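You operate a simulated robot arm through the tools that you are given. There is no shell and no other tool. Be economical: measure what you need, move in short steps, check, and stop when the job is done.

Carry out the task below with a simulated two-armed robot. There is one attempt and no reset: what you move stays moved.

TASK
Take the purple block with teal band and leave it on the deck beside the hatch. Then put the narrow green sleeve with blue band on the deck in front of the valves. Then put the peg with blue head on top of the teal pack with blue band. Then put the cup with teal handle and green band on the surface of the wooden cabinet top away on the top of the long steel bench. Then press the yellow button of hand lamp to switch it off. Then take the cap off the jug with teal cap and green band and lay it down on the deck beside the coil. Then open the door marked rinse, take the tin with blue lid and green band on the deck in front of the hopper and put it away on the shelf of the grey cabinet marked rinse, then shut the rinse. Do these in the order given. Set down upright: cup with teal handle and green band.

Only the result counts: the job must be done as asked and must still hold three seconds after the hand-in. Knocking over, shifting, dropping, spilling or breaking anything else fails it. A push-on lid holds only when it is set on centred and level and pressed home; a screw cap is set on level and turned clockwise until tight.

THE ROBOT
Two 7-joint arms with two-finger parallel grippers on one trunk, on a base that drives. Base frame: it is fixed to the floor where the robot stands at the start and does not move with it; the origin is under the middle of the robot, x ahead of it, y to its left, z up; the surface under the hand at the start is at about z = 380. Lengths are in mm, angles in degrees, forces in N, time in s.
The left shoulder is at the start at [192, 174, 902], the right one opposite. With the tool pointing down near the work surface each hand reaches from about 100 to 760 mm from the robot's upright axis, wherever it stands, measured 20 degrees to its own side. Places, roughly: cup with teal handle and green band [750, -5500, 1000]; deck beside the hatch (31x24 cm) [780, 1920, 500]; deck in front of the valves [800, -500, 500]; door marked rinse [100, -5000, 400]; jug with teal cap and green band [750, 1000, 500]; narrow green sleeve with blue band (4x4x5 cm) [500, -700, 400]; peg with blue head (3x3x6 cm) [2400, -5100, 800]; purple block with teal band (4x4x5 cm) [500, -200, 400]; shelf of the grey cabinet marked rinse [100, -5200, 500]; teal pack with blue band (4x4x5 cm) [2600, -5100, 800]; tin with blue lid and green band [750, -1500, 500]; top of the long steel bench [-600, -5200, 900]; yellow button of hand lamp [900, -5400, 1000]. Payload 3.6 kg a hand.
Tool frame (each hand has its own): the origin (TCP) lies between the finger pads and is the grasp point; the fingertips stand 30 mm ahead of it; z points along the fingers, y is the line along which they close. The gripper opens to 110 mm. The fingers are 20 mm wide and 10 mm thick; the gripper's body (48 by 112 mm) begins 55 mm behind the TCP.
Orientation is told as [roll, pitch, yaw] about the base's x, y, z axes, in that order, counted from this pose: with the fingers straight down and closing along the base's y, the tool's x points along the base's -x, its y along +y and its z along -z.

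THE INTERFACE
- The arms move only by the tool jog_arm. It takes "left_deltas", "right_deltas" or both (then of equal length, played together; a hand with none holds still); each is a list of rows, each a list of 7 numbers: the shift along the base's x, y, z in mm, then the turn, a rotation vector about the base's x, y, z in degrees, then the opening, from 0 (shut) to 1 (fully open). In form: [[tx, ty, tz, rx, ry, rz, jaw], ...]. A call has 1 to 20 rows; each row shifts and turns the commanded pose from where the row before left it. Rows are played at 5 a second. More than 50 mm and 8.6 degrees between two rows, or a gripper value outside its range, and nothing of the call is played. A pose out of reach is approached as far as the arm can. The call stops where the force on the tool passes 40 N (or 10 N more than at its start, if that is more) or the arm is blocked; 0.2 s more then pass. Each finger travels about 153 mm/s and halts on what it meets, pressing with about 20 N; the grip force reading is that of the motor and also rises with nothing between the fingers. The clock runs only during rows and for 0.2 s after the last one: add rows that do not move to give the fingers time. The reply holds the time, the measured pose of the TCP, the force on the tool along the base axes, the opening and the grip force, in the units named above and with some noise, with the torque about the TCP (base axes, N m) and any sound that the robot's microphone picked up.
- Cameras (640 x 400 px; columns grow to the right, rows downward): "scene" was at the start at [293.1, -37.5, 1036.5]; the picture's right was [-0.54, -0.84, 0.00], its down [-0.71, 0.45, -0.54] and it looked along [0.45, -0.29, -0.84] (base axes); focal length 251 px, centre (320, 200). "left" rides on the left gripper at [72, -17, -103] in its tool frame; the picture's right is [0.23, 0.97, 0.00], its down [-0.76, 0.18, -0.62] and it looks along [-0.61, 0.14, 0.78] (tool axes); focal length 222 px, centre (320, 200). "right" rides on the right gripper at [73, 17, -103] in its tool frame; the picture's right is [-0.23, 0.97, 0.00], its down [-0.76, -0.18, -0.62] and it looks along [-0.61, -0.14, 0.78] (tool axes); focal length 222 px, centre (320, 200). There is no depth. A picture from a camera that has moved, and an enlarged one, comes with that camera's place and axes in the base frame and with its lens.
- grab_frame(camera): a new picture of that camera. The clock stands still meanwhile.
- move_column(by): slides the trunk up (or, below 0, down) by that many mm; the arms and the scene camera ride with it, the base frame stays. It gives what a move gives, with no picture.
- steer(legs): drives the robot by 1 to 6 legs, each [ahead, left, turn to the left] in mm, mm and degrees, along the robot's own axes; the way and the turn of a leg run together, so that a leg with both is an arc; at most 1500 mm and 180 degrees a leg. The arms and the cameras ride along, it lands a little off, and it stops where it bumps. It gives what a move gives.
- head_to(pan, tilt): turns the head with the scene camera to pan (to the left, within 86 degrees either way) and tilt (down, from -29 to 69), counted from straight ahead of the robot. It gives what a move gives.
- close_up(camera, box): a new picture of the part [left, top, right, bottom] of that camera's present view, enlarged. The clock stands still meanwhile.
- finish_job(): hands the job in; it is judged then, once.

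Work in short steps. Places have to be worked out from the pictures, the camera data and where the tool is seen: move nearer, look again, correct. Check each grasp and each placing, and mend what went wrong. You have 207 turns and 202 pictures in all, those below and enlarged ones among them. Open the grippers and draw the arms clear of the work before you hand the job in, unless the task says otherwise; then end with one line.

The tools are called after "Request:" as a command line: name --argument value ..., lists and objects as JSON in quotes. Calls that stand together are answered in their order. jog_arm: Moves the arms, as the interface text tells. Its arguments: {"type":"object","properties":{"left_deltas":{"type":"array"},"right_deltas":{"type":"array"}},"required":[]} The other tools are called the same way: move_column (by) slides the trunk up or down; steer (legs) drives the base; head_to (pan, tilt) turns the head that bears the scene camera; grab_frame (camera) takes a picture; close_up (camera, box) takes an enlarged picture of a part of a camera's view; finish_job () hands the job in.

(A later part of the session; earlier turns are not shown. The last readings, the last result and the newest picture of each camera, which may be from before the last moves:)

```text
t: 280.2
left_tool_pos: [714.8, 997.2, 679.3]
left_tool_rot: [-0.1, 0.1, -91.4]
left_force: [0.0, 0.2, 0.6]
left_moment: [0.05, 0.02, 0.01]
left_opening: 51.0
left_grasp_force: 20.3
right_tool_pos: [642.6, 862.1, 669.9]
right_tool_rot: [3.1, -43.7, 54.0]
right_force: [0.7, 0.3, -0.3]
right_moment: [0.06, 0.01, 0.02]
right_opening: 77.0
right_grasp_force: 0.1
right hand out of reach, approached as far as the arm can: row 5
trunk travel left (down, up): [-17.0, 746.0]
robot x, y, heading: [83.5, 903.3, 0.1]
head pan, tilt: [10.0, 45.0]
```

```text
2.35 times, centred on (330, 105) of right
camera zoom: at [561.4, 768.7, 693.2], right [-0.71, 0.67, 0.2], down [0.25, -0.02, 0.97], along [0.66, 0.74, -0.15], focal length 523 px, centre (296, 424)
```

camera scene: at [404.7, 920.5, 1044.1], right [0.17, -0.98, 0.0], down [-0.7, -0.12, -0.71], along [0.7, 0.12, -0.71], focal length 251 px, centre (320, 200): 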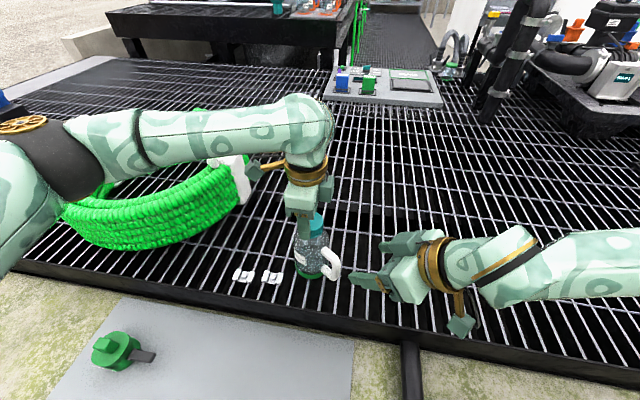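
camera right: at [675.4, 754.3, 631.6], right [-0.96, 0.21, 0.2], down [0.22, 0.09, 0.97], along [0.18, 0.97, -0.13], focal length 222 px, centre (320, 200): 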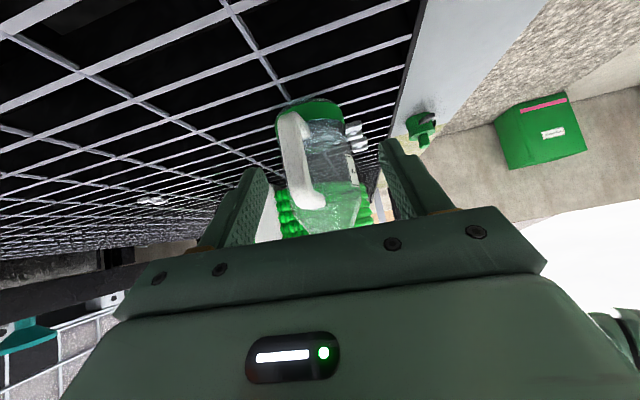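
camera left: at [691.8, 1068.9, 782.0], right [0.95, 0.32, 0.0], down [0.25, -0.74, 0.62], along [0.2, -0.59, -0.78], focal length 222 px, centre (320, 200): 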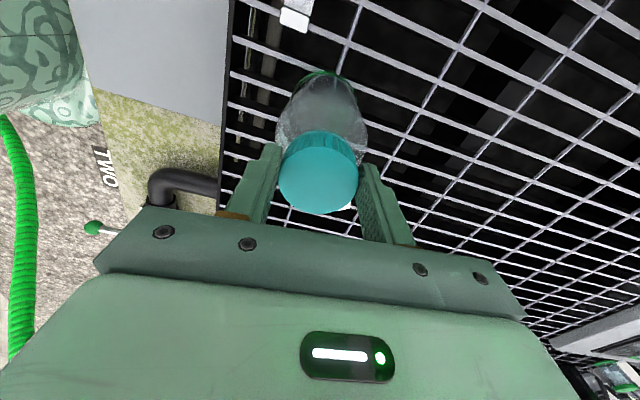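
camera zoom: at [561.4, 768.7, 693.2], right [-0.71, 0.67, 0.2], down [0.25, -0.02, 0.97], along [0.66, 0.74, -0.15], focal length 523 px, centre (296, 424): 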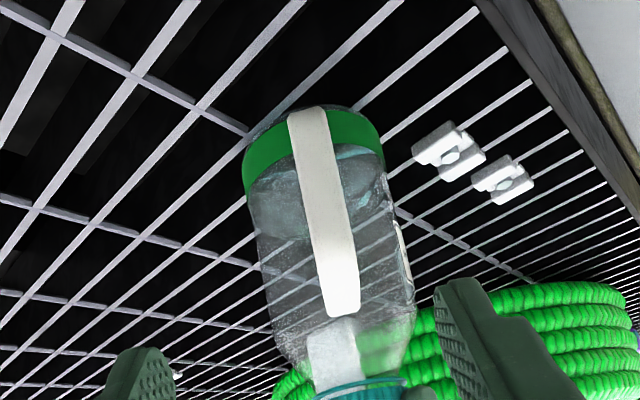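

Handle bar at ≈[669,932,586]. Line up and advance the right hand along its 45° approach to the bar.

Request:
jog_arm --right_deltas '[[-12, 3, 0, 0, 0, 0, 0.7], [8, 13, -15.5, 0, 0, 0, 0.7], [8, 13, -15.5, 0, 0, 0, 0.7], [8, 13, -15.5, 0, 0, 0, 0.7], [8, 13, -15.5, 0, 0, 0, 0.7], [6, 14, -15, 0, 0, 0, 0.7], [0, 0, 0, 0, 0, 0, 0.7]]'

Request:
close_up --camera "scene" --box '[270, 190, 430, 310]'

Request:
close_up --camera "right" --box '[200, 20, 440, 220]'

```text
t: 281.8
left_tool_pos: [715.6, 997.8, 678.4]
left_tool_rot: [-0.1, -0.1, -91.3]
left_force: [-0.5, -0.6, -0.1]
left_moment: [-0.04, 0.09, -0.01]
left_opening: 50.9
left_grasp_force: 20.2
right_tool_pos: [663.5, 893.2, 606.6]
right_tool_rot: [3.2, -43.9, 54.0]
right_force: [0.6, -0.1, -0.1]
right_moment: [0.03, -0.02, 0.0]
right_opening: 77.1
right_grasp_force: 0.1
right hand out of reach, approached as far as the arm can: row 4, 5, 6
trunk travel left (down, up): [-17.0, 746.0]
robot x, y, heading: [82.7, 905.0, 0.2]
head pan, tilt: [10.0, 45.0]
```

```text
3.33 times, centred on (350, 250) of scene
camera zoom: at [404.7, 920.5, 1044.1], right [0.17, -0.98, 0.0], down [-0.7, -0.12, -0.71], along [0.7, 0.12, -0.71], focal length 837 px, centre (220, 33)
```

zoom: 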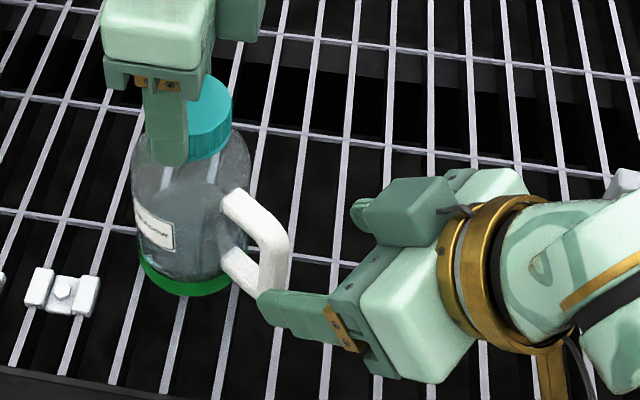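

```text
2.00 times, centred on (320, 120) of right
camera zoom: at [581.2, 798.8, 630.4], right [-0.71, 0.67, 0.2], down [0.25, -0.02, 0.97], along [0.66, 0.74, -0.15], focal length 444 px, centre (320, 360)
```

zoom: 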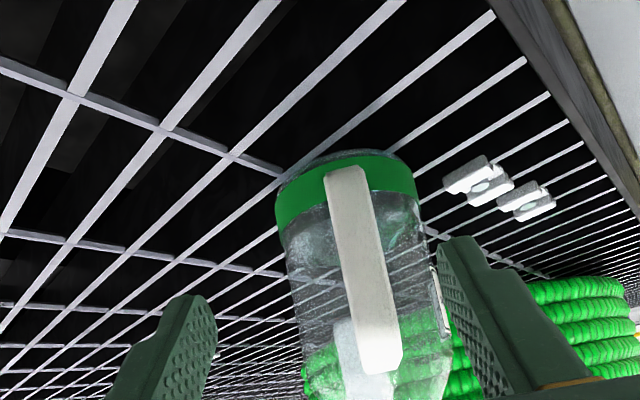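

Short by ~40 mm. I release the cap, lift the left hand, back the right off, and shift the base 60 mm left.

Request:
jog_arm --left_deltas '[[0, 0, 0, 0, 0, 0, 0.6], [0, 0, 0, 0, 0, 0, 0.7], [0, 0, 30, 0, 0, 0, 0.7], [0, 0, 40, 0, 0, 0, 0.7]]' --right_deltas '[[-8, -14, 16, 0, 0, 0, 0.7], [-8, -14, 16, 0, 0, 0, 0.7], [-8, -14, 16, 0, 0, 0, 0.7], [-10, -20, 16, 0, 0, 0, 0.7]]'

Request:
steer --legs '[[0, 65, 0]]'

Request:
close_up --camera "scene" --box '[270, 150, 470, 310]'

Request:
close_up --camera "left" --box '[200, 80, 440, 240]'

```text
t: 282.8
left_tool_pos: [715.1, 998.3, 749.1]
left_tool_rot: [-0.1, 0.0, -91.3]
left_force: [-0.5, 0.1, 0.1]
left_moment: [0.01, -0.02, 0.01]
left_opening: 77.0
left_grasp_force: 0.0
right_tool_pos: [628.7, 830.9, 670.4]
right_tool_rot: [3.2, -43.8, 54.0]
right_force: [-0.7, -0.4, -0.2]
right_moment: [-0.01, 0.03, 0.01]
right_opening: 77.0
right_grasp_force: 0.1
trunk travel left (down, up): [-17.0, 746.0]
robot x, y, heading: [82.9, 905.0, -0.1]
head pan, tilt: [10.0, 45.0]
```

```text
t: 283.8
left_tool_pos: [714.3, 1064.4, 748.8]
left_tool_rot: [-0.1, -0.1, -91.3]
left_force: [0.0, 0.1, -0.3]
left_moment: [-0.03, -0.02, -0.03]
left_opening: 77.1
left_grasp_force: 0.1
right_tool_pos: [629.9, 897.5, 669.0]
right_tool_rot: [3.0, -43.7, 54.1]
right_force: [-0.4, -0.4, 0.0]
right_moment: [0.0, 0.0, -0.01]
right_opening: 76.7
right_grasp_force: 0.0
trunk travel left (down, up): [-17.0, 746.0]
robot x, y, heading: [86.5, 968.8, 0.1]
head pan, tilt: [10.0, 45.0]
```

```text
2.50 times, centred on (370, 230) of scene
camera zoom: at [404.7, 987.4, 1044.0], right [0.17, -0.98, 0.0], down [-0.7, -0.12, -0.71], along [0.7, 0.12, -0.71], focal length 628 px, centre (195, 125)
```

zoom: 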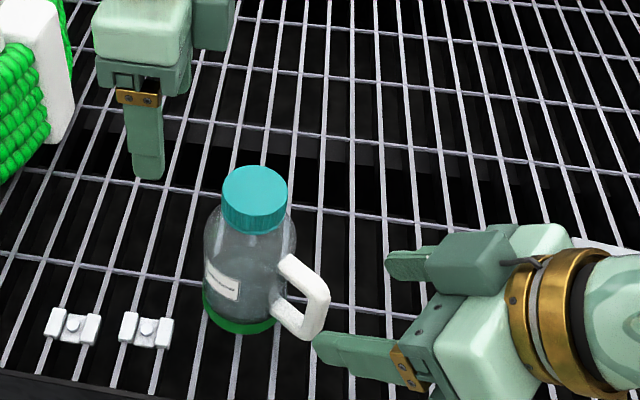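

```text
2.50 times, centred on (320, 160) of left
camera zoom: at [699.5, 1138.0, 852.1], right [0.98, 0.21, 0.0], down [0.16, -0.76, 0.62], along [0.13, -0.61, -0.78], focal length 555 px, centre (320, 300)
```

zoom: 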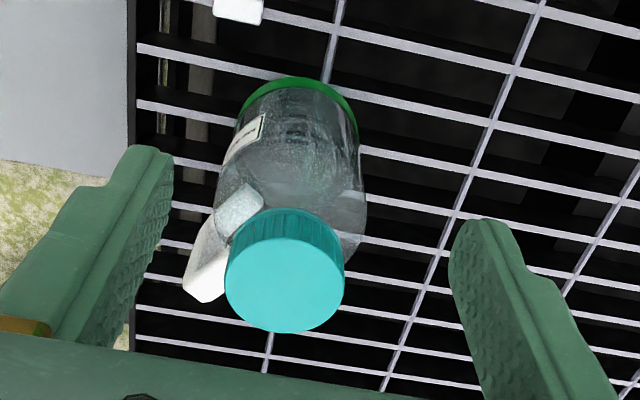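

Jug unmoved. Left hand regrips the cap at [715,998,679]; right hand realigns to the approach line.

Request:
jog_arm --left_deltas '[[1, -33, 0, 0, 0, 0, 0.7], [0, -33, 0, 0, 0, 0, 0.7], [0, 0, -35, 0, 0, 0, 0.7], [0, 0, -35, 0, 0, 0, 0.7], [0, 0, 0, 0, 0, 0, 0.5], [0, 0, 0, 0, 0, 0, 0.35], [0, 0, 0, 0, 0, 0, 0.35], [0, 0, 0, 0, 0, 0, 0.35]]' --right_deltas '[[0, -16, 0, 0, 0, 0, 0.7], [0, -16, 0, 0, 0, 0, 0.7], [0, 0, 0, 0, 0, 0, 0.7], [0, 0, 0, 0, 0, 0, 0.7], [0, 0, 0, 0, 0, 0, 0.7], [0, 0, 0, 0, 0, 0, 0.7], [0, 0, 0, 0, 0, 0, 0.7], [0, 0, 0, 0, 0, 0, 0.7]]'

Request:
jog_arm --right_deltas '[[8, 13, -15.5, 0, 0, 0, 0.7], [8, 13, -15.5, 0, 0, 0, 0.7], [8, 13, -15.5, 0, 0, 0, 0.7], [8, 13, -15.5, 0, 0, 0, 0.7], [8, 14, -15, 0, 0, 0, 0.7], [0, 0, 0, 0, 0, 0, 0.7]]'

Request:
close_up --camera "scene" --box '[270, 150, 470, 310]'

Request:
close_up --camera "right" --box '[200, 20, 440, 220]'

```text
t: 285.6
left_tool_pos: [715.8, 998.9, 676.6]
left_tool_rot: [-0.2, 0.0, -91.2]
left_force: [-0.3, -0.5, -0.1]
left_moment: [-0.05, 0.08, -0.01]
left_opening: 50.9
left_grasp_force: 19.7
right_tool_pos: [629.8, 865.4, 668.4]
right_tool_rot: [3.2, -43.7, 54.0]
right_force: [-0.6, 0.5, 0.8]
right_moment: [0.01, -0.02, -0.03]
right_opening: 77.0
right_grasp_force: 0.0
trunk travel left (down, up): [-17.0, 746.0]
robot x, y, heading: [82.9, 974.4, 0.1]
head pan, tilt: [10.0, 45.0]
```

```text
t: 287.0
left_tool_pos: [715.1, 999.3, 678.1]
left_tool_rot: [-0.1, 0.0, -91.3]
left_force: [-1.8, -0.2, -0.6]
left_moment: [0.01, 0.06, 0.0]
left_opening: 50.6
left_grasp_force: 19.6
right_tool_pos: [669.7, 932.0, 591.7]
right_tool_rot: [3.2, -43.8, 54.0]
right_force: [0.8, -0.5, 0.1]
right_moment: [0.03, 0.01, -0.02]
right_opening: 77.1
right_grasp_force: 0.1
trunk travel left (down, up): [-17.0, 746.0]
robot x, y, heading: [82.7, 972.8, -0.1]
head pan, tilt: [10.0, 45.0]
```

```text
2.50 times, centred on (370, 230) of scene
camera zoom: at [404.9, 986.8, 1044.0], right [0.17, -0.98, 0.0], down [-0.7, -0.12, -0.71], along [0.7, 0.12, -0.71], focal length 628 px, centre (195, 125)
```

zoom: 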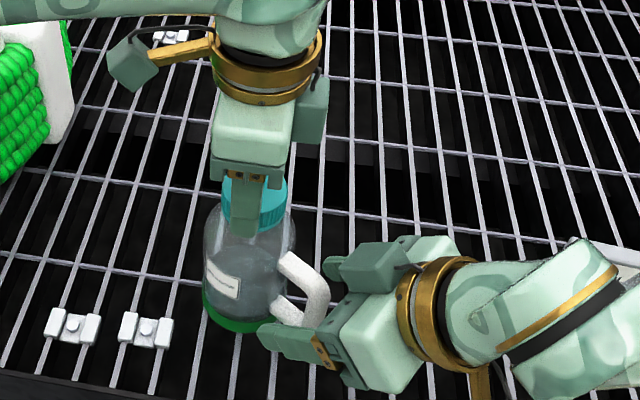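

```text
2.00 times, centred on (320, 120) of right
camera zoom: at [587.9, 838.7, 616.5], right [-0.71, 0.67, 0.2], down [0.25, -0.02, 0.97], along [0.66, 0.74, -0.15], focal length 444 px, centre (320, 360)
```

zoom: 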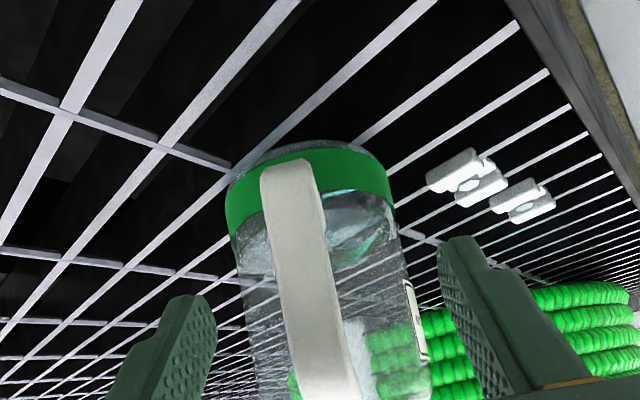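

In position with the handle between the fingers. Close the right hand.

Request:
jog_arm --right_deltas '[[0, 0, 0, 0, 0, 0, 0.45], [0, 0, 0, 0, 0, 0, 0.2], [0, 0, 0, 0, 0, 0, 0.05], [0, 0, 0, 0, 0, 0, 0.05], [0, 0, 0, 0, 0, 0, 0.05]]'

Request:
close_up --camera "scene" --box '[270, 150, 470, 310]'

```text
t: 288.2
left_tool_pos: [716.7, 998.7, 677.9]
left_tool_rot: [0.0, 0.1, -91.3]
left_force: [2.0, 0.2, 0.3]
left_moment: [0.03, 0.28, -0.02]
left_opening: 50.5
left_grasp_force: 20.3
right_tool_pos: [668.6, 932.0, 592.0]
right_tool_rot: [3.2, -43.8, 53.9]
right_force: [-1.7, 0.6, 0.4]
right_moment: [-0.1, -0.56, 0.08]
right_opening: 13.1
right_grasp_force: 19.7
trunk travel left (down, up): [-17.0, 746.0]
robot x, y, heading: [84.5, 973.4, 0.0]
head pan, tilt: [10.0, 45.0]
```

```text
2.50 times, centred on (370, 230) of scene
camera zoom: at [404.8, 986.8, 1044.0], right [0.17, -0.98, 0.0], down [-0.7, -0.12, -0.71], along [0.7, 0.12, -0.71], focal length 628 px, centre (195, 125)
```

zoom: 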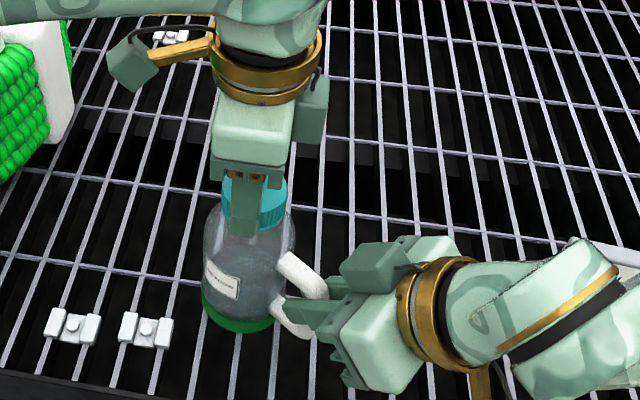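

Handle gripped (13 mm). Now turn the cap counter-clockwise, 40° first, watching torque.

Request:
jog_arm --left_deltas '[[0, 0, 0, 0, 0, 5, 0.35], [0, 0, 0, 0, 0, 5, 0.35], [0, 0, 0, 0, 0, 5, 0.35], [0, 0, 0, 0, 0, 5, 0.35], [0, 0, 0, 0, 0, 5, 0.35], [0, 0, 0, 0, 0, 5, 0.35], [0, 0, 0, 0, 0, 5, 0.35], [0, 0, 0, 0, 0, 5, 0.35]]'

Request:
close_up --camera "scene" --box '[270, 150, 470, 310]'

```text
t: 290.0
left_tool_pos: [715.3, 998.8, 678.5]
left_tool_rot: [-0.3, 0.0, -51.1]
left_force: [-5.8, -6.3, -0.8]
left_moment: [-0.01, 0.27, -0.02]
left_opening: 49.8
left_grasp_force: 20.2
right_tool_pos: [670.3, 931.3, 593.4]
right_tool_rot: [3.1, -43.8, 54.1]
right_force: [6.8, 7.5, 2.6]
right_moment: [-0.42, -0.18, -0.05]
right_opening: 12.7
right_grasp_force: 20.0
trunk travel left (down, up): [-17.0, 746.0]
robot x, y, heading: [84.2, 972.6, 0.2]
head pan, tilt: [10.0, 45.0]
```

```text
2.50 times, centred on (370, 230) of scene
camera zoom: at [404.7, 986.8, 1044.1], right [0.17, -0.98, 0.0], down [-0.7, -0.12, -0.71], along [0.7, 0.12, -0.71], focal length 628 px, centre (195, 125)
```

zoom: 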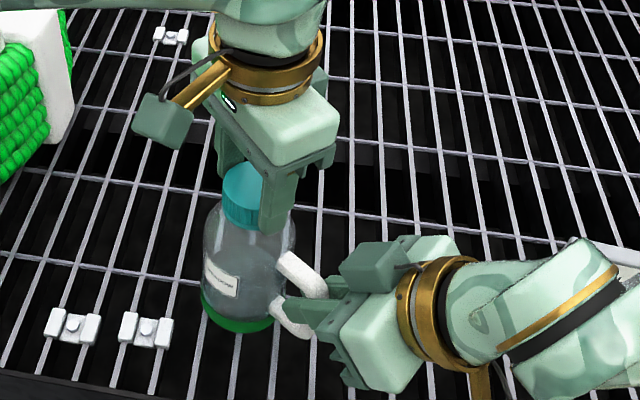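

The jug stays put and the cap side turns. Continue turning ~95° more with a slight rise.

Request:
jog_arm --left_deltas '[[0, 0, 0.2, 0, 0, 8, 0.35], [0, 0, 0.2, 0, 0, 8, 0.35], [0, 0, 0.2, 0, 0, 8, 0.35], [0, 0, 0.2, 0, 0, 8, 0.35], [0, 0, 0.2, 0, 0, 8, 0.35], [0, 0, 0.2, 0, 0, 8, 0.35], [0, 0, 0.2, 0, 0, 8, 0.35], [0, 0, 0.2, 0, 0, 8, 0.35], [0, 0, 0.2, 0, 0, 8, 0.35], [0, 0, 0.2, 0, 0, 8, 0.35], [0, 0, 0.2, 0, 0, 8, 0.35], [0, 0, 0.2, 0, 0, 8, 0.35]]'

Request:
close_up --camera "left" --box '[200, 80, 440, 240]'

```text
t: 292.6
left_tool_pos: [715.3, 997.9, 679.8]
left_tool_rot: [-0.1, 0.0, 44.9]
left_force: [-4.9, -9.6, -12.5]
left_moment: [-0.01, 0.3, -0.06]
left_opening: 49.4
left_grasp_force: 19.9
right_tool_pos: [669.5, 931.8, 593.4]
right_tool_rot: [3.2, -43.8, 54.0]
right_force: [6.1, 9.1, 12.4]
right_moment: [0.05, -0.67, 0.04]
right_opening: 13.1
right_grasp_force: 20.2
trunk travel left (down, up): [-17.0, 746.0]
robot x, y, heading: [83.6, 972.2, 0.1]
head pan, tilt: [10.0, 45.0]
```

```text
2.50 times, centred on (320, 160) of left
camera zoom: at [676.2, 935.8, 784.0], right [-0.85, 0.53, 0.0], down [0.41, 0.66, 0.62], along [0.33, 0.53, -0.78], focal length 555 px, centre (320, 300)
```

zoom: 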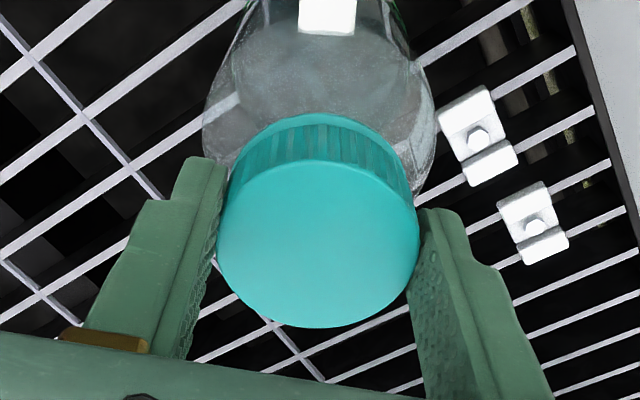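

Still connected (12 N pull). Ease the lift and keep turning another ~45°.

Request:
jog_arm --left_deltas '[[0, 0, -1.5, 0, 0, 8, 0.35], [0, 0, 0, 0, 0, 8, 0.35], [0, 0, 0, 0, 0, 8, 0.35], [0, 0, 0, 0, 0, 8, 0.35], [0, 0, 0, 0, 0, 8, 0.35], [0, 0, 0, 0, 0, 8, 0.35], [0, 0, 0, 0, 0, 0, 0.35]]'

```text
t: 294.2
left_tool_pos: [715.6, 998.1, 680.9]
left_tool_rot: [-0.2, -0.2, 92.8]
left_force: [0.4, -1.0, 1.0]
left_moment: [0.17, 0.25, -0.02]
left_opening: 49.3
left_grasp_force: 19.9
right_tool_pos: [668.2, 932.2, 592.4]
right_tool_rot: [3.1, -43.8, 53.9]
right_force: [-1.3, -1.2, 3.5]
right_moment: [-0.12, -0.52, 0.03]
right_opening: 13.1
right_grasp_force: 19.6
trunk travel left (down, up): [-17.0, 746.0]
robot x, y, heading: [84.4, 973.1, 0.1]
head pan, tilt: [10.0, 45.0]
```

Test a gentle 4 mm lift.

Request:
jog_arm --left_deltas '[[0, 0, 2, 0, 0, 0, 0.35], [0, 0, 2, 0, 0, 0, 0.35], [0, 0, 0, 0, 0, 0, 0.35]]'

Request:
close_up --camera "left" --box '[200, 80, 440, 240]'

```text
t: 295.0
left_tool_pos: [714.5, 998.6, 683.2]
left_tool_rot: [0.1, -0.1, 92.7]
left_force: [1.1, 1.0, -11.6]
left_moment: [0.45, 0.23, 0.01]
left_opening: 49.0
left_grasp_force: 20.1
right_tool_pos: [670.0, 932.8, 592.4]
right_tool_rot: [3.1, -43.9, 54.1]
right_force: [-0.7, -0.7, 9.1]
right_moment: [0.2, -0.75, 0.01]
right_opening: 13.2
right_grasp_force: 20.2
trunk travel left (down, up): [-17.0, 746.0]
robot x, y, heading: [86.6, 975.8, 0.1]
head pan, tilt: [10.0, 45.0]
```

```text
2.50 times, centred on (320, 160) of left
camera zoom: at [736.1, 927.0, 786.3], right [-0.96, -0.27, 0.0], down [-0.21, 0.75, 0.62], along [-0.17, 0.6, -0.78], focal length 555 px, centre (320, 300)
```

zoom: 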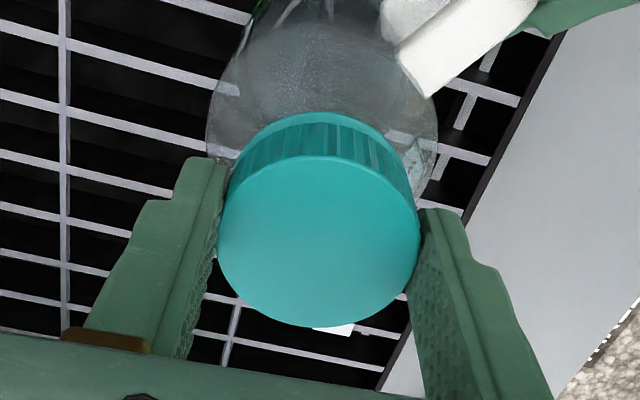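

Still engaged after ~184°. Ease down, open, swing back −184° and regrip.

Request:
jog_arm --left_deltas '[[0, 0, -3, 0, 0, 0, 0.35], [0, 0, 0, 0, 0, 0, 0.6], [0, 0, 0, 0, 0, 0, 0.6], [0, 0, 0, 0, 0, -8.5, 0.6], [0, 0, 0, 0, 0, -8.5, 0.6], [0, 0, 0, 0, 0, -8.5, 0.6], [0, 0, 0, 0, 0, -8.5, 0.6], [0, 0, 0, 0, 0, -8.5, 0.6], [0, 0, 0, 0, 0, -8.5, 0.6], [0, 0, 0, 0, 0, -8.5, 0.6], [0, 0, 0, 0, 0, -8.5, 0.6], [0, 0, 0, 0, 0, -8.5, 0.6], [0, 0, 0, 0, 0, -8.5, 0.6], [0, 0, 0, 0, 0, -8.5, 0.6], [0, 0, 0, 0, 0, -8.5, 0.6], [0, 0, 0, 0, 0, -8.5, 0.6], [0, 0, 0, 0, 0, -8.5, 0.6], [0, 0, 0, 0, 0, -8.5, 0.6], [0, 0, 0, 0, 0, -8.5, 0.6], [0, 0, 0, 0, 0, -8.5, 0.6]]'

Request:
jog_arm --left_deltas '[[0, 0, 0, 0, 0, -8.5, 0.6], [0, 0, 0, 0, 0, -8.5, 0.6], [0, 0, 0, 0, 0, -8.5, 0.6], [0, 0, 0, 0, 0, 0, 0.45], [0, 0, 0, 0, 0, 0, 0.35], [0, 0, 0, 0, 0, 0, 0.35], [0, 0, 0, 0, 0, 0, 0.35]]'

Request:
jog_arm --left_deltas '[[0, 0, 0.1, 0, 0, 8.5, 0.35], [0, 0, 0.1, 0, 0, 8.5, 0.35], [0, 0, 0.1, 0, 0, 8.5, 0.35], [0, 0, 0.1, 0, 0, 8.5, 0.35], [0, 0, 0.1, 0, 0, 8.5, 0.35], [0, 0, 0.1, 0, 0, 8.5, 0.35], [0, 0, 0.1, 0, 0, 8.5, 0.35], [0, 0, 0.1, 0, 0, 8.5, 0.35], [0, 0, 0.1, 0, 0, 8.5, 0.35], [0, 0, 0.1, 0, 0, 8.5, 0.35], [0, 0, 0.1, 0, 0, 8.5, 0.35], [0, 0, 0.1, 0, 0, 8.5, 0.35], [0, 0, 0.1, 0, 0, 8.5, 0.35], [0, 0, 0.1, 0, 0, 8.5, 0.35], [0, 0, 0.1, 0, 0, 8.5, 0.35], [0, 0, 0.1, 0, 0, 8.5, 0.35], [0, 0, 0.1, 0, 0, 8.5, 0.35], [0, 0, 0.1, 0, 0, 8.5, 0.35], [0, 0, 0.1, 0, 0, 8.5, 0.35], [0, 0, 0.1, 0, 0, 8.5, 0.35]]'

```text
t: 299.2
left_tool_pos: [716.9, 999.9, 680.3]
left_tool_rot: [-0.2, 0.0, -51.9]
left_force: [-1.0, -0.3, 0.6]
left_moment: [0.0, -0.01, -0.03]
left_opening: 66.1
left_grasp_force: 0.1
right_tool_pos: [671.0, 932.0, 592.1]
right_tool_rot: [3.2, -43.7, 54.0]
right_force: [0.0, -0.2, -2.3]
right_moment: [-0.14, 0.1, 0.02]
right_opening: 12.7
right_grasp_force: 19.7
trunk travel left (down, up): [-17.0, 746.0]
robot x, y, heading: [89.1, 972.7, 0.0]
head pan, tilt: [10.0, 45.0]
```

```text
t: 300.8
left_tool_pos: [716.4, 998.4, 680.8]
left_tool_rot: [-0.1, 0.0, -77.2]
left_force: [4.5, 8.8, 0.5]
left_moment: [0.17, 0.03, 0.03]
left_opening: 51.8
left_grasp_force: 19.8
right_tool_pos: [669.1, 932.6, 591.5]
right_tool_rot: [3.1, -43.6, 53.9]
right_force: [-5.0, -7.5, -2.0]
right_moment: [0.35, -0.32, 0.04]
right_opening: 12.5
right_grasp_force: 20.5
trunk travel left (down, up): [-17.0, 746.0]
robot x, y, heading: [84.3, 972.3, 0.0]
head pan, tilt: [10.0, 45.0]
```

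```text
t: 305.0
left_tool_pos: [716.1, 999.2, 682.1]
left_tool_rot: [0.0, 0.0, 92.9]
left_force: [1.0, 0.5, -0.4]
left_moment: [0.01, 0.0, -0.01]
left_opening: 51.6
left_grasp_force: 19.3
right_tool_pos: [670.1, 931.6, 591.9]
right_tool_rot: [3.2, -43.9, 54.0]
right_force: [-0.3, -0.2, -2.6]
right_moment: [-0.13, 0.09, 0.0]
right_opening: 12.6
right_grasp_force: 20.0
trunk travel left (down, up): [-17.0, 746.0]
robot x, y, heading: [85.5, 975.2, 0.1]
head pan, tilt: [10.0, 45.0]
```

Forces on the left hand dropped to ~0: the cap seems free. Lift 8 mm to test.

Request:
jog_arm --left_deltas '[[0, 0, 2, 0, 0, 0, 0.35], [0, 0, 3, 0, 0, 0, 0.35], [0, 0, 4, 0, 0, 0, 0.35], [0, 0, 6, 0, 0, 0, 0.35], [0, 0, 0, 0, 0, 0, 0.35]]'

Request:
close_up --camera "scene" --box '[270, 150, 470, 310]'

```text
t: 306.2
left_tool_pos: [716.2, 997.9, 696.9]
left_tool_rot: [0.0, -0.1, 92.7]
left_force: [0.2, 0.2, -0.1]
left_moment: [0.06, 0.02, -0.02]
left_opening: 51.5
left_grasp_force: 20.3
right_tool_pos: [668.6, 932.0, 591.5]
right_tool_rot: [3.2, -43.7, 54.1]
right_force: [-0.4, -0.4, -2.7]
right_moment: [-0.16, 0.05, -0.02]
right_opening: 12.8
right_grasp_force: 20.4
trunk travel left (down, up): [-17.0, 746.0]
robot x, y, heading: [78.9, 970.1, 0.1]
head pan, tilt: [10.0, 45.0]
```

```text
2.50 times, centred on (370, 230) of scene
camera zoom: at [404.9, 986.8, 1043.9], right [0.17, -0.98, 0.0], down [-0.7, -0.12, -0.71], along [0.7, 0.12, -0.71], focal length 628 px, centre (195, 125)
```

zoom: 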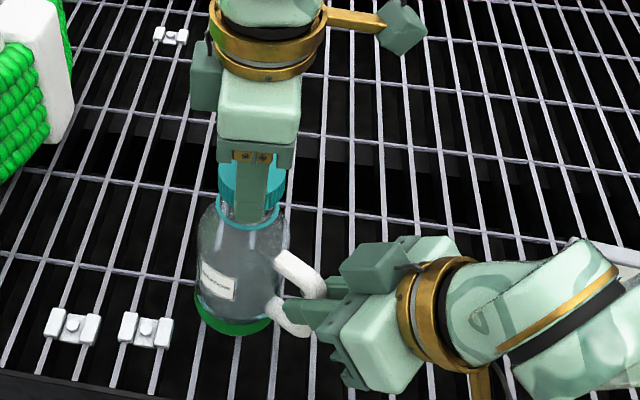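

Cap is off. Raise it clear and carry it toward [760,1205] beside the coil while turning the yaw back.

Request:
jog_arm --left_deltas '[[0, 0, 30, 0, 0, 0, 0.35], [0, 0, 35, 0, 0, 0, 0.35], [4, 10, 10, 0, 0, -8, 0.35], [4, 20, 0, 0, 0, -8, 0.35], [4, 20, 0, 0, 0, -8, 0.35], [4, 20, 0, 0, 0, -8, 0.35], [4, 20, 0, 0, 0, -8, 0.35], [4, 20, 0, 0, 0, -8, 0.35], [4, 20, 0, 0, 0, -8, 0.35], [4, 20, 0, 0, 0, -8, 0.35], [4, 20, 0, 0, 0, -8, 0.35], [4, 20, 0, 0, 0, -8, 0.35], [4, 18, 0, 0, 0, -8, 0.35], [0, 0, 0, 0, 0, 0, 0.35]]'

Request:
grab_frame --camera "scene"

Request:
grab_frame --camera "left"

```text
t: 309.2
left_tool_pos: [760.0, 1208.4, 772.8]
left_tool_rot: [0.0, 0.0, 4.5]
left_force: [0.4, 0.3, 0.1]
left_moment: [-0.01, -0.03, 0.01]
left_opening: 51.3
left_grasp_force: 20.2
right_tool_pos: [669.7, 932.2, 591.7]
right_tool_rot: [3.2, -43.6, 54.1]
right_force: [0.3, 0.3, -2.0]
right_moment: [-0.15, 0.09, 0.03]
right_opening: 12.8
right_grasp_force: 20.1
trunk travel left (down, up): [-17.0, 746.0]
robot x, y, heading: [85.6, 974.5, -0.0]
head pan, tilt: [10.0, 45.0]
```

```text
85 pictures are left
camera scene: at [404.9, 987.0, 1044.0], right [0.17, -0.98, 0.0], down [-0.7, -0.12, -0.71], along [0.7, 0.12, -0.71], focal length 251 px, centre (320, 200)
```

scene: 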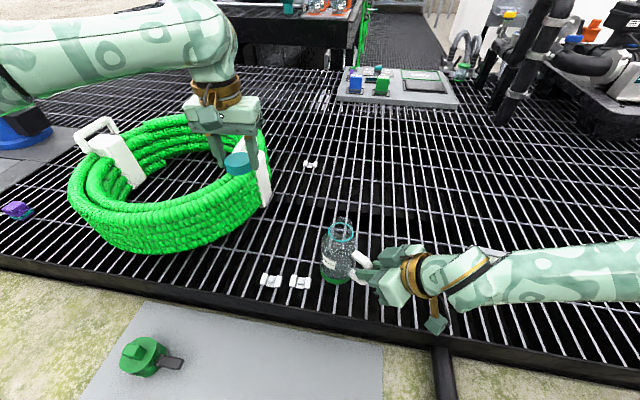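

```text
84 pictures are left
camera left: at [689.3, 1185.5, 876.3], right [-0.3, 0.95, 0.0], down [0.75, 0.24, 0.62], along [0.59, 0.19, -0.78], focal length 222 px, centre (320, 200)
```

left: 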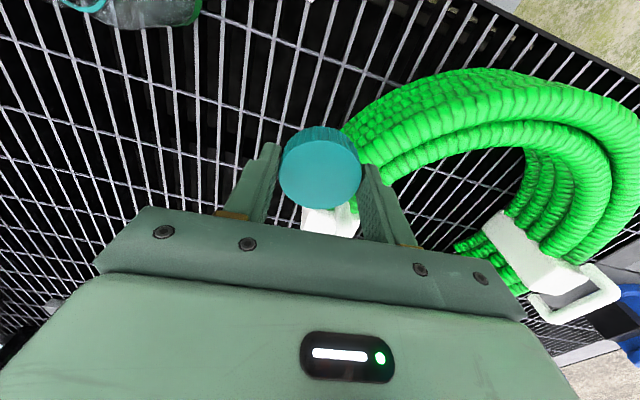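

The coil edge is at y≈1259; I shift to y≈1172 for clearance and descend to z≈548.

Request:
jog_arm --left_deltas '[[0, -18, 0, 0, 0, -4, 0.35], [0, -18, 0, 0, 0, 0, 0.35], [0, 0, -45, 0, 0, 0, 0.35], [0, 0, -45, 0, 0, 0, 0.35], [0, 0, -45, 0, 0, 0, 0.35], [0, 0, -45, 0, 0, 0, 0.35], [0, 0, -40, 0, 0, 0, 0.35], [0, 0, 0, 0, 0, 0, 0.35]]'

Request:
grab_frame --camera "left"

```text
t: 311.0
left_tool_pos: [759.3, 1170.7, 551.9]
left_tool_rot: [-0.1, 0.0, 0.7]
left_force: [-0.5, 0.7, -0.7]
left_moment: [0.01, 0.01, 0.0]
left_opening: 51.2
left_grasp_force: 19.9
right_tool_pos: [670.3, 931.2, 592.6]
right_tool_rot: [3.3, -43.6, 53.9]
right_force: [0.1, 0.0, -2.6]
right_moment: [-0.15, 0.09, 0.0]
right_opening: 12.6
right_grasp_force: 19.9
trunk travel left (down, up): [-17.0, 746.0]
robot x, y, heading: [86.6, 972.6, 0.2]
head pan, tilt: [10.0, 45.0]
```

```text
83 pictures are left
camera left: at [687.3, 1153.0, 655.3], right [-0.24, 0.97, 0.0], down [0.76, 0.19, 0.62], along [0.6, 0.15, -0.78], focal length 222 px, centre (320, 200)
```

left: 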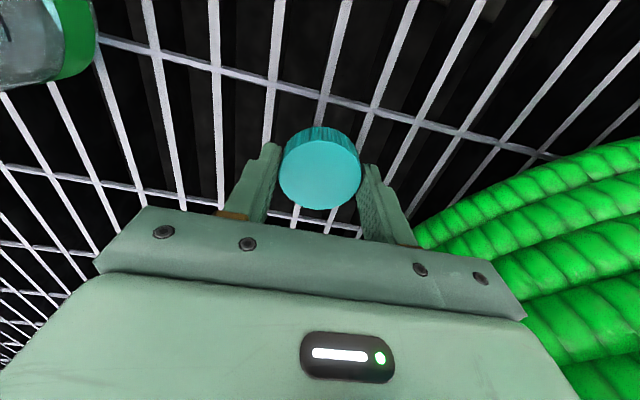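

Clear of the coil. Descend slowly to contact.

Request:
jog_arm --left_deltas '[[0, 0, -6, 0, 0, 0, 0.35], [0, 0, -4, 0, 0, 0, 0.35], [0, 0, -3, 0, 0, 0, 0.35], [0, 0, -2, 0, 0, 0, 0.35], [0, 0, -2, 0, 0, 0, 0.35], [0, 0, 0, 0, 0, 0, 0.35]]'

```text
t: 312.4
left_tool_pos: [759.8, 1170.5, 535.5]
left_tool_rot: [0.0, 0.0, 0.7]
left_force: [0.2, 0.4, 0.4]
left_moment: [-0.01, 0.0, -0.03]
left_opening: 51.1
left_grasp_force: 20.1
right_tool_pos: [669.2, 931.6, 591.9]
right_tool_rot: [3.2, -43.8, 54.0]
right_force: [0.4, -0.2, -2.2]
right_moment: [-0.12, 0.06, -0.01]
right_opening: 12.7
right_grasp_force: 20.1
trunk travel left (down, up): [-17.0, 746.0]
robot x, y, heading: [84.6, 971.2, 0.0]
head pan, tilt: [10.0, 45.0]
```

Request:
jog_arm --left_deltas '[[0, 0, -1.5, 0, 0, 0, 0.35], [0, 0, -1.5, 0, 0, 0, 0.35], [0, 0, -1.5, 0, 0, 0, 0.35], [0, 0, -1, 0, 0, 0, 0.35], [0, 0, 0, 0, 0, 0, 0.35]]'

```text
t: 313.6
left_tool_pos: [758.9, 1170.2, 531.0]
left_tool_rot: [-0.1, 0.0, 0.7]
left_force: [0.4, -0.6, 3.4]
left_moment: [0.03, -0.07, -0.01]
left_opening: 51.0
left_grasp_force: 20.1
right_tool_pos: [668.8, 931.5, 592.5]
right_tool_rot: [3.3, -43.8, 54.0]
right_force: [-0.8, -0.3, -2.5]
right_moment: [-0.14, 0.1, -0.01]
right_opening: 12.8
right_grasp_force: 19.8
trunk travel left (down, up): [-17.0, 746.0]
robot x, y, heading: [85.4, 974.9, 0.1]
head pan, tilt: [10.0, 45.0]
```

Touching (3.4 N). Open and raise the left hand.

Request:
jog_arm --left_deltas '[[0, 0, 0, 0, 0, 0, 0.5], [0, 0, 0, 0, 0, 0, 0.65], [0, 0, 0, 0, 0, 0, 0.65], [0, 0, 25, 0, 0, 0, 0.65], [0, 0, 40, 0, 0, 0, 0.65], [0, 0, 45, 0, 0, 0, 0.65], [0, 0, 45, 0, 0, 0, 0.65], [0, 0, 45, 0, 0, 0, 0.65], [0, 0, 0, 0, 0, 0, 0.65]]'

Request:
close_up --camera "scene" --box '[190, 130, 450, 310]'

```text
t: 315.6
left_tool_pos: [761.4, 1169.2, 729.4]
left_tool_rot: [0.0, 0.0, 0.7]
left_force: [-0.6, 0.3, 0.9]
left_moment: [0.02, -0.02, -0.02]
left_opening: 71.5
left_grasp_force: 0.1
right_tool_pos: [669.0, 931.6, 592.6]
right_tool_rot: [3.2, -43.7, 54.1]
right_force: [0.2, 0.6, -2.4]
right_moment: [-0.11, 0.04, 0.01]
right_opening: 12.8
right_grasp_force: 20.2
trunk travel left (down, up): [-17.0, 746.0]
robot x, y, heading: [87.5, 970.6, 0.0]
head pan, tilt: [10.0, 45.0]
```

```text
2.22 times, centred on (320, 220) of scene
camera zoom: at [405.1, 987.0, 1043.8], right [0.17, -0.98, 0.0], down [-0.7, -0.12, -0.71], along [0.7, 0.12, -0.71], focal length 558 px, centre (320, 156)
```

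zoom: 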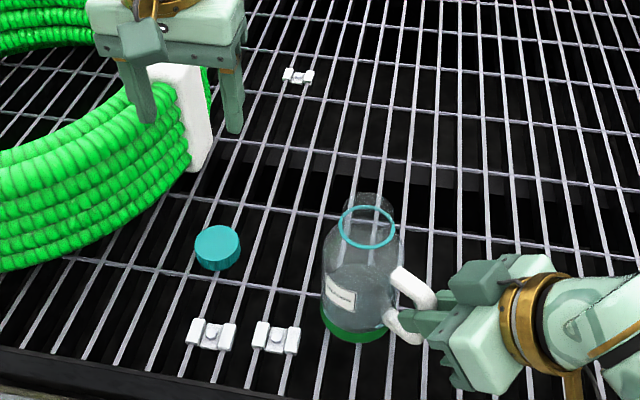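

Cap lies beside the coil. Now set the jug fully down: lower the right hand 1.5 mm, then open it and back off.

Request:
jog_arm --right_deltas '[[0, 0, -0.8, 0, 0, 0, 0.05], [0, 0, -0.7, 0, 0, 0, 0.05], [0, 0, 0, 0, 0, 0, 0.05]]'

Request:
close_up --camera "scene" --box '[300, 190, 420, 290]'

```text
t: 316.4
left_tool_pos: [761.2, 1170.1, 729.9]
left_tool_rot: [-0.1, 0.1, 0.6]
left_force: [-1.1, -0.7, -0.7]
left_moment: [0.01, 0.03, 0.03]
left_opening: 71.4
left_grasp_force: 0.2
right_tool_pos: [669.2, 930.9, 591.1]
right_tool_rot: [3.0, -43.8, 54.1]
right_force: [-1.0, -0.7, 2.8]
right_moment: [0.13, -0.17, 0.02]
right_opening: 12.7
right_grasp_force: 20.0
trunk travel left (down, up): [-17.0, 746.0]
robot x, y, heading: [81.2, 969.9, 0.0]
head pan, tilt: [10.0, 45.0]
```

```text
4.00 times, centred on (360, 240) of scene
camera zoom: at [404.4, 986.9, 1044.2], right [0.17, -0.98, 0.0], down [-0.7, -0.12, -0.71], along [0.7, 0.12, -0.71], focal length 1004 px, centre (160, 40)
```

zoom: 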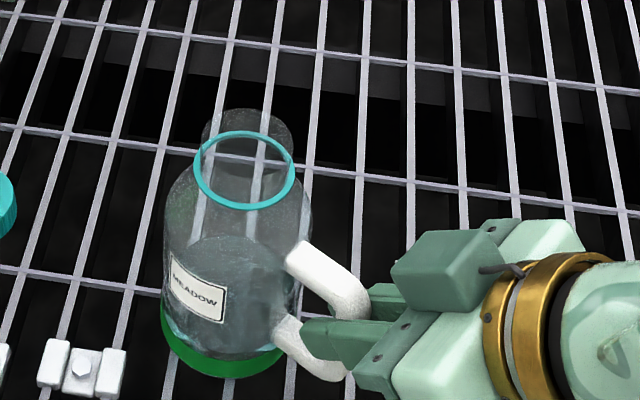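

Base is seated. Open and retreat along the approach line.

Request:
jog_arm --right_deltas '[[0, 0, 0.5, 0, 0, 0, 0.05], [0, 0, 0, 0, 0, 0, 0.3], [0, 0, 0, 0, 0, 0, 0.55], [0, 0, 0, 0, 0, 0, 0.6], [-8, -13, 15, 0, 0, 0, 0.6], [-8, -13, 15, 0, 0, 0, 0.6], [-8, -13, 15, 0, 0, 0, 0.6], [-8, -13, 20, 0, 0, 0, 0.6], [-8, -13, 20, 0, 0, 0, 0.6], [-8, -20, 20, 0, 0, 0, 0.6], [0, 0, 0, 0, 0, 0, 0.6]]'

Request:
close_up --camera "scene" --box '[190, 130, 450, 310]'

```text
t: 318.8
left_tool_pos: [760.0, 1169.6, 729.4]
left_tool_rot: [0.0, 0.0, 0.7]
left_force: [-0.5, -0.2, -0.6]
left_moment: [0.01, -0.02, 0.02]
left_opening: 71.6
left_grasp_force: 0.0
right_tool_pos: [620.4, 846.1, 695.6]
right_tool_rot: [3.3, -43.6, 54.0]
right_force: [0.3, -0.1, 0.2]
right_moment: [0.01, -0.01, 0.02]
right_opening: 66.1
right_grasp_force: 0.0
trunk travel left (down, up): [-17.0, 746.0]
robot x, y, heading: [84.7, 972.3, 0.0]
head pan, tilt: [10.0, 45.0]
```

```text
2.22 times, centred on (320, 220) of scene
camera zoom: at [404.8, 986.9, 1044.0], right [0.17, -0.98, 0.0], down [-0.7, -0.12, -0.71], along [0.7, 0.12, -0.71], focal length 558 px, centre (320, 156)
```

zoom: 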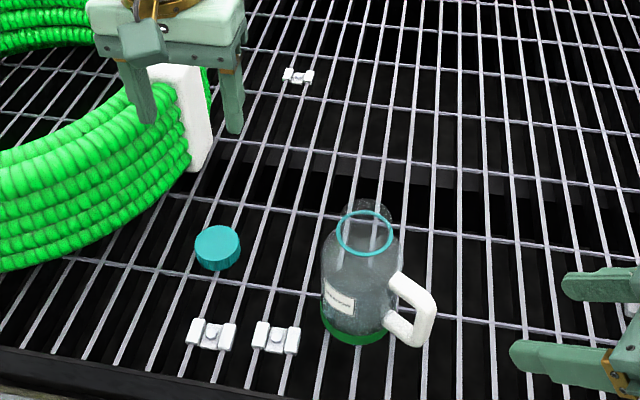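

Task 6 done. Now the rinse cabinet. Turn the right hand to face forward (yaw −54°), retract both hands, then drive.

Request:
jog_arm --right_deltas '[[-10, -10, 20, 0, 0, -8, 0.6], [-10, -10, 20, 0, 0, -8, 0.6], [-10, -10, 20, 0, 0, -8, 0.6], [-10, -10, 10, 0, 0, -8, 0.6], [-10, -10, 0, 0, 0, -8, 0.6], [-10, -10, 0, 0, 0, -8, 0.6], [-10, -10, 0, 0, 0, -6, 0.6], [0, 0, 0, 0, 0, 0, 0.6]]' --left_deltas '[[0, 0, 20, 0, 0, 0, 0.65], [-30, 0, 20, 0, 0, 0, 0.65], [-40, 0, 20, 0, 0, 0, 0.65], [-45, 0, 0, 0, 0, 0, 0.65], [-45, 0, 0, 0, 0, 0, 0.65], [-45, 0, 0, 0, 0, 0, 0.65], [-45, 0, 0, 0, 0, 0, 0.65], [0, 0, 0, 0, 0, 0, 0.65]]'

Request:
steer --legs '[[-240, 0, 0], [0, -1500, 0], [0, -1500, 0], [0, -1450, 0], [0, -500, 0], [0, 0, -90]]'

Request:
head_to --pan 0 --tilt 35

Request:
grab_frame --camera "scene"

```text
t: 320.6
left_tool_pos: [507.4, 1169.0, 790.7]
left_tool_rot: [-0.1, 0.1, 0.6]
left_force: [-0.2, -0.2, -0.1]
left_moment: [-0.03, 0.0, -0.01]
left_opening: 71.6
left_grasp_force: 0.1
right_tool_pos: [650.2, 785.2, 767.9]
right_tool_rot: [3.2, -43.8, 0.0]
right_force: [0.1, 0.1, 0.1]
right_moment: [0.0, -0.01, -0.02]
right_opening: 65.9
right_grasp_force: 0.1
right hand out of reach, approached as far as the arm can: row 2, 3, 4, 5, 6, 7
trunk travel left (down, up): [-17.0, 746.0]
robot x, y, heading: [84.4, 974.2, 0.2]
head pan, tilt: [10.0, 45.0]
```

```text
t: 349.6
left_tool_pos: [61.2, -4407.8, 791.4]
left_tool_rot: [-0.1, 0.1, -87.7]
left_force: [-1.1, -0.2, 0.3]
left_moment: [0.01, 0.0, -0.02]
left_opening: 71.4
left_grasp_force: 0.1
right_tool_pos: [-320.9, -4560.2, 767.9]
right_tool_rot: [3.1, -43.7, -88.4]
right_force: [0.7, 0.7, 0.0]
right_moment: [0.04, -0.02, 0.02]
right_opening: 66.1
right_grasp_force: 0.1
trunk travel left (down, up): [-17.0, 746.0]
robot x, y, heading: [-147.9, -3987.3, -88.1]
head pan, tilt: [10.0, 45.0]
```

```text
t: 350.4
left_tool_pos: [60.5, -4408.3, 790.8]
left_tool_rot: [-0.2, 0.0, -87.7]
left_force: [0.4, 0.2, -0.8]
left_moment: [-0.03, 0.0, -0.02]
left_opening: 71.8
left_grasp_force: 0.0
right_tool_pos: [-320.3, -4560.4, 766.5]
right_tool_rot: [3.2, -43.6, -88.3]
right_force: [-0.3, 0.6, -0.1]
right_moment: [0.02, -0.01, 0.03]
right_opening: 65.9
right_grasp_force: 0.1
trunk travel left (down, up): [-17.0, 746.0]
robot x, y, heading: [-148.2, -3986.6, -88.3]
head pan, tilt: [0.0, 35.0]
```

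```text
79 pictures are left
camera scene: at [-138.0, -4316.1, 1058.8], right [-1.0, -0.03, 0.0], down [-0.02, 0.57, -0.82], along [0.02, -0.82, -0.57], focal length 251 px, centre (320, 200)
```

scene: 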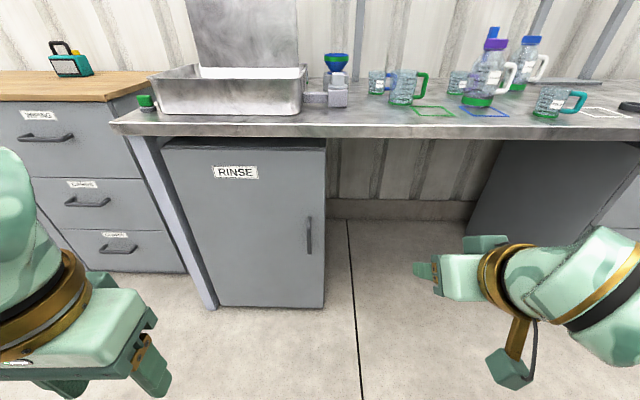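

Handle ≈ [-84,-4930,490], hinge on the +x side. I'll open with the left hand from x≈-400. Pitch the left hand forward ~70°, retract the right, and position the base.

Request:
jog_arm --left_deltas '[[0, 0, -10, -8, -0.2, 0, 0.6], [0, 0, -20, -8, -0.2, 0, 0.6], [0, 0, -30, -8, -0.2, 0, 0.6], [0, 0, -30, -8, -0.2, 0, 0.6], [0, 0, -30, -8, -0.2, 0, 0.6], [0, 0, -30, -8, -0.2, 0, 0.6], [0, 0, -30, -8, -0.2, 0, 0.6], [0, 0, -30, -8, -0.2, 0, 0.6], [0, 0, -30, -8, -0.2, 0, 0.6], [0, 0, -30, 0, 0, 0, 0.6]]' --right_deltas '[[0, 30, 0, 0, 0, 0, 0.6], [0, 30, -10, 0, 0, 0, 0.6], [0, 30, -20, 0, 0, 0, 0.6], [0, 30, -20, 0, 0, 0, 0.6], [0, 30, -20, 0, 0, 0, 0.6], [0, 0, 0, 0, 0, 0, 0.6], [0, 0, 0, 0, 0, 0, 0.6], [0, 0, 0, 0, 0, 0, 0.6], [0, 0, 0, 0, 0, 0, 0.6], [0, 0, 0, 0, 0, 0, 0.6]]'

Request:
steer --legs '[[0, -230, -1.7], [300, 0, 0]]'

Request:
head_to --pan 25 --tilt 45

Request:
grab_frame --camera "scene"

```text
t: 352.6
left_tool_pos: [34.1, -4525.5, 537.5]
left_tool_rot: [-2.4, -72.0, -86.0]
left_force: [-0.6, -0.2, 0.7]
left_moment: [0.04, -0.01, 0.02]
left_opening: 66.5
left_grasp_force: 0.0
left hand out of reach, approached as far as the arm can: row 1, 2, 3, 4, 5
right_tool_pos: [-284.2, -4538.2, 686.4]
right_tool_rot: [3.1, -43.7, -88.2]
right_force: [0.2, 0.0, 0.8]
right_moment: [0.0, -0.01, 0.0]
right_opening: 65.6
right_grasp_force: 0.0
right hand out of reach, approached as far as the arm can: row 1, 2, 3, 4, 5
trunk travel left (down, up): [-17.0, 746.0]
robot x, y, heading: [-149.7, -3991.8, -88.2]
head pan, tilt: [0.0, 35.0]
```

```text
t: 355.9
left_tool_pos: [-211.5, -4836.6, 538.3]
left_tool_rot: [-2.7, -72.1, -87.4]
left_force: [-0.8, 0.0, 0.2]
left_moment: [-0.03, 0.04, -0.03]
left_opening: 66.0
left_grasp_force: 0.1
right_tool_pos: [-531.3, -4841.7, 686.6]
right_tool_rot: [3.1, -43.8, -90.0]
right_force: [-0.2, -0.2, 0.0]
right_moment: [-0.03, 0.01, -0.04]
right_opening: 66.1
right_grasp_force: 0.0
trunk travel left (down, up): [-17.0, 746.0]
robot x, y, heading: [-374.2, -4295.6, -90.1]
head pan, tilt: [0.0, 35.0]
```

```text
t: 356.8
left_tool_pos: [-211.0, -4836.7, 539.6]
left_tool_rot: [-2.7, -72.1, -87.4]
left_force: [-0.4, -0.2, 0.7]
left_moment: [0.0, -0.03, 0.0]
left_opening: 66.2
left_grasp_force: 0.2
right_tool_pos: [-529.8, -4841.7, 687.0]
right_tool_rot: [3.1, -43.6, -90.0]
right_force: [0.2, 0.3, 0.8]
right_moment: [0.02, 0.0, 0.02]
right_opening: 65.8
right_grasp_force: 0.2
trunk travel left (down, up): [-17.0, 746.0]
robot x, y, heading: [-377.3, -4297.5, -89.9]
head pan, tilt: [25.0, 45.0]
```

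```text
78 pictures are left
camera scene: at [-342.9, -4608.4, 1044.1], right [-0.91, -0.42, 0.0], down [-0.3, 0.64, -0.71], along [0.3, -0.64, -0.71], focal length 251 px, centre (320, 200)
```

scene: 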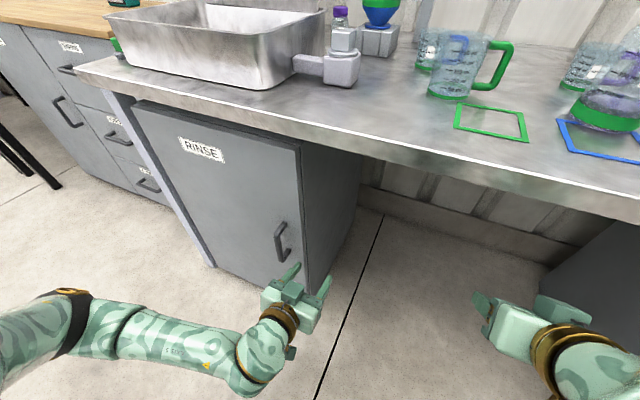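

Handle triangulates to ≈[-86,-4910,512]. Move the left hand laterally in front of it.

Request:
jog_arm --left_deltas '[[30, 0, -5, 0, 0, 0, 0.6], [30, 0, -5, 0, 0, 0, 0.6], [30, 0, -5, 0, 0, 0, 0.6], [33, 0, -5, 0, 0, 0, 0.6], [0, 0, 0, 0, 0, 0, 0.6]]'

Request:
close_up --camera "scene" --box '[180, 180, 380, 320]'

Request:
grab_frame --camera "left"

```text
t: 358.0
left_tool_pos: [-87.7, -4837.7, 516.7]
left_tool_rot: [-2.5, -71.9, -87.6]
left_force: [0.0, 0.6, 0.4]
left_moment: [-0.02, -0.02, -0.03]
left_opening: 66.2
left_grasp_force: 0.0
right_tool_pos: [-529.5, -4842.0, 687.1]
right_tool_rot: [3.2, -43.7, -89.9]
right_force: [0.1, 0.5, -0.1]
right_moment: [0.0, 0.0, 0.03]
right_opening: 66.3
right_grasp_force: 0.2
trunk travel left (down, up): [-17.0, 746.0]
robot x, y, heading: [-378.0, -4298.7, -89.9]
head pan, tilt: [25.0, 45.0]
```

```text
2.86 times, centred on (280, 250) of scene
camera zoom: at [-342.7, -4608.3, 1044.1], right [-0.91, -0.42, 0.0], down [-0.3, 0.64, -0.71], along [0.3, -0.64, -0.71], focal length 717 px, centre (434, 57)
```

zoom: 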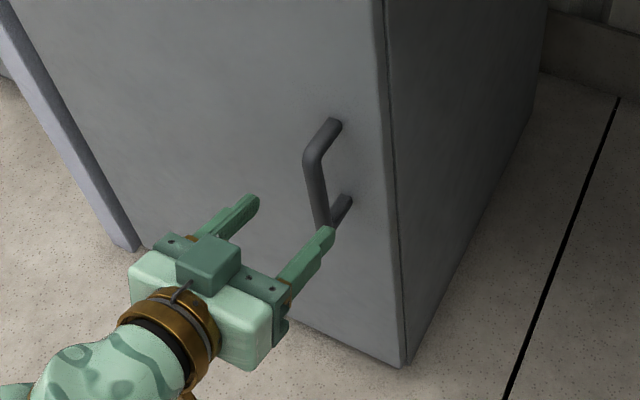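

```text
76 pictures are left
camera left: at [-106.0, -4716.3, 481.2], right [0.97, 0.07, -0.23], down [0.19, 0.36, 0.91], along [0.15, -0.93, 0.33], focal length 222 px, centre (320, 200)
```

left: 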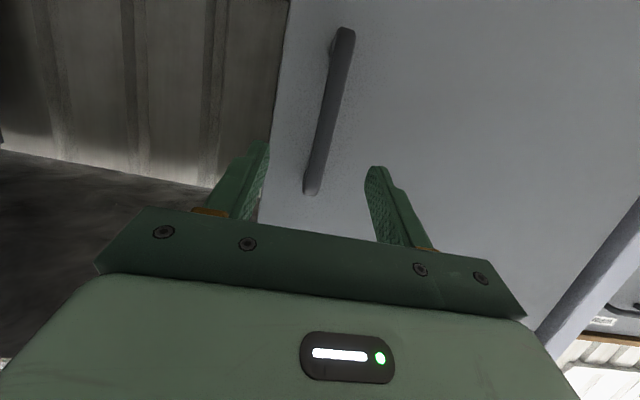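

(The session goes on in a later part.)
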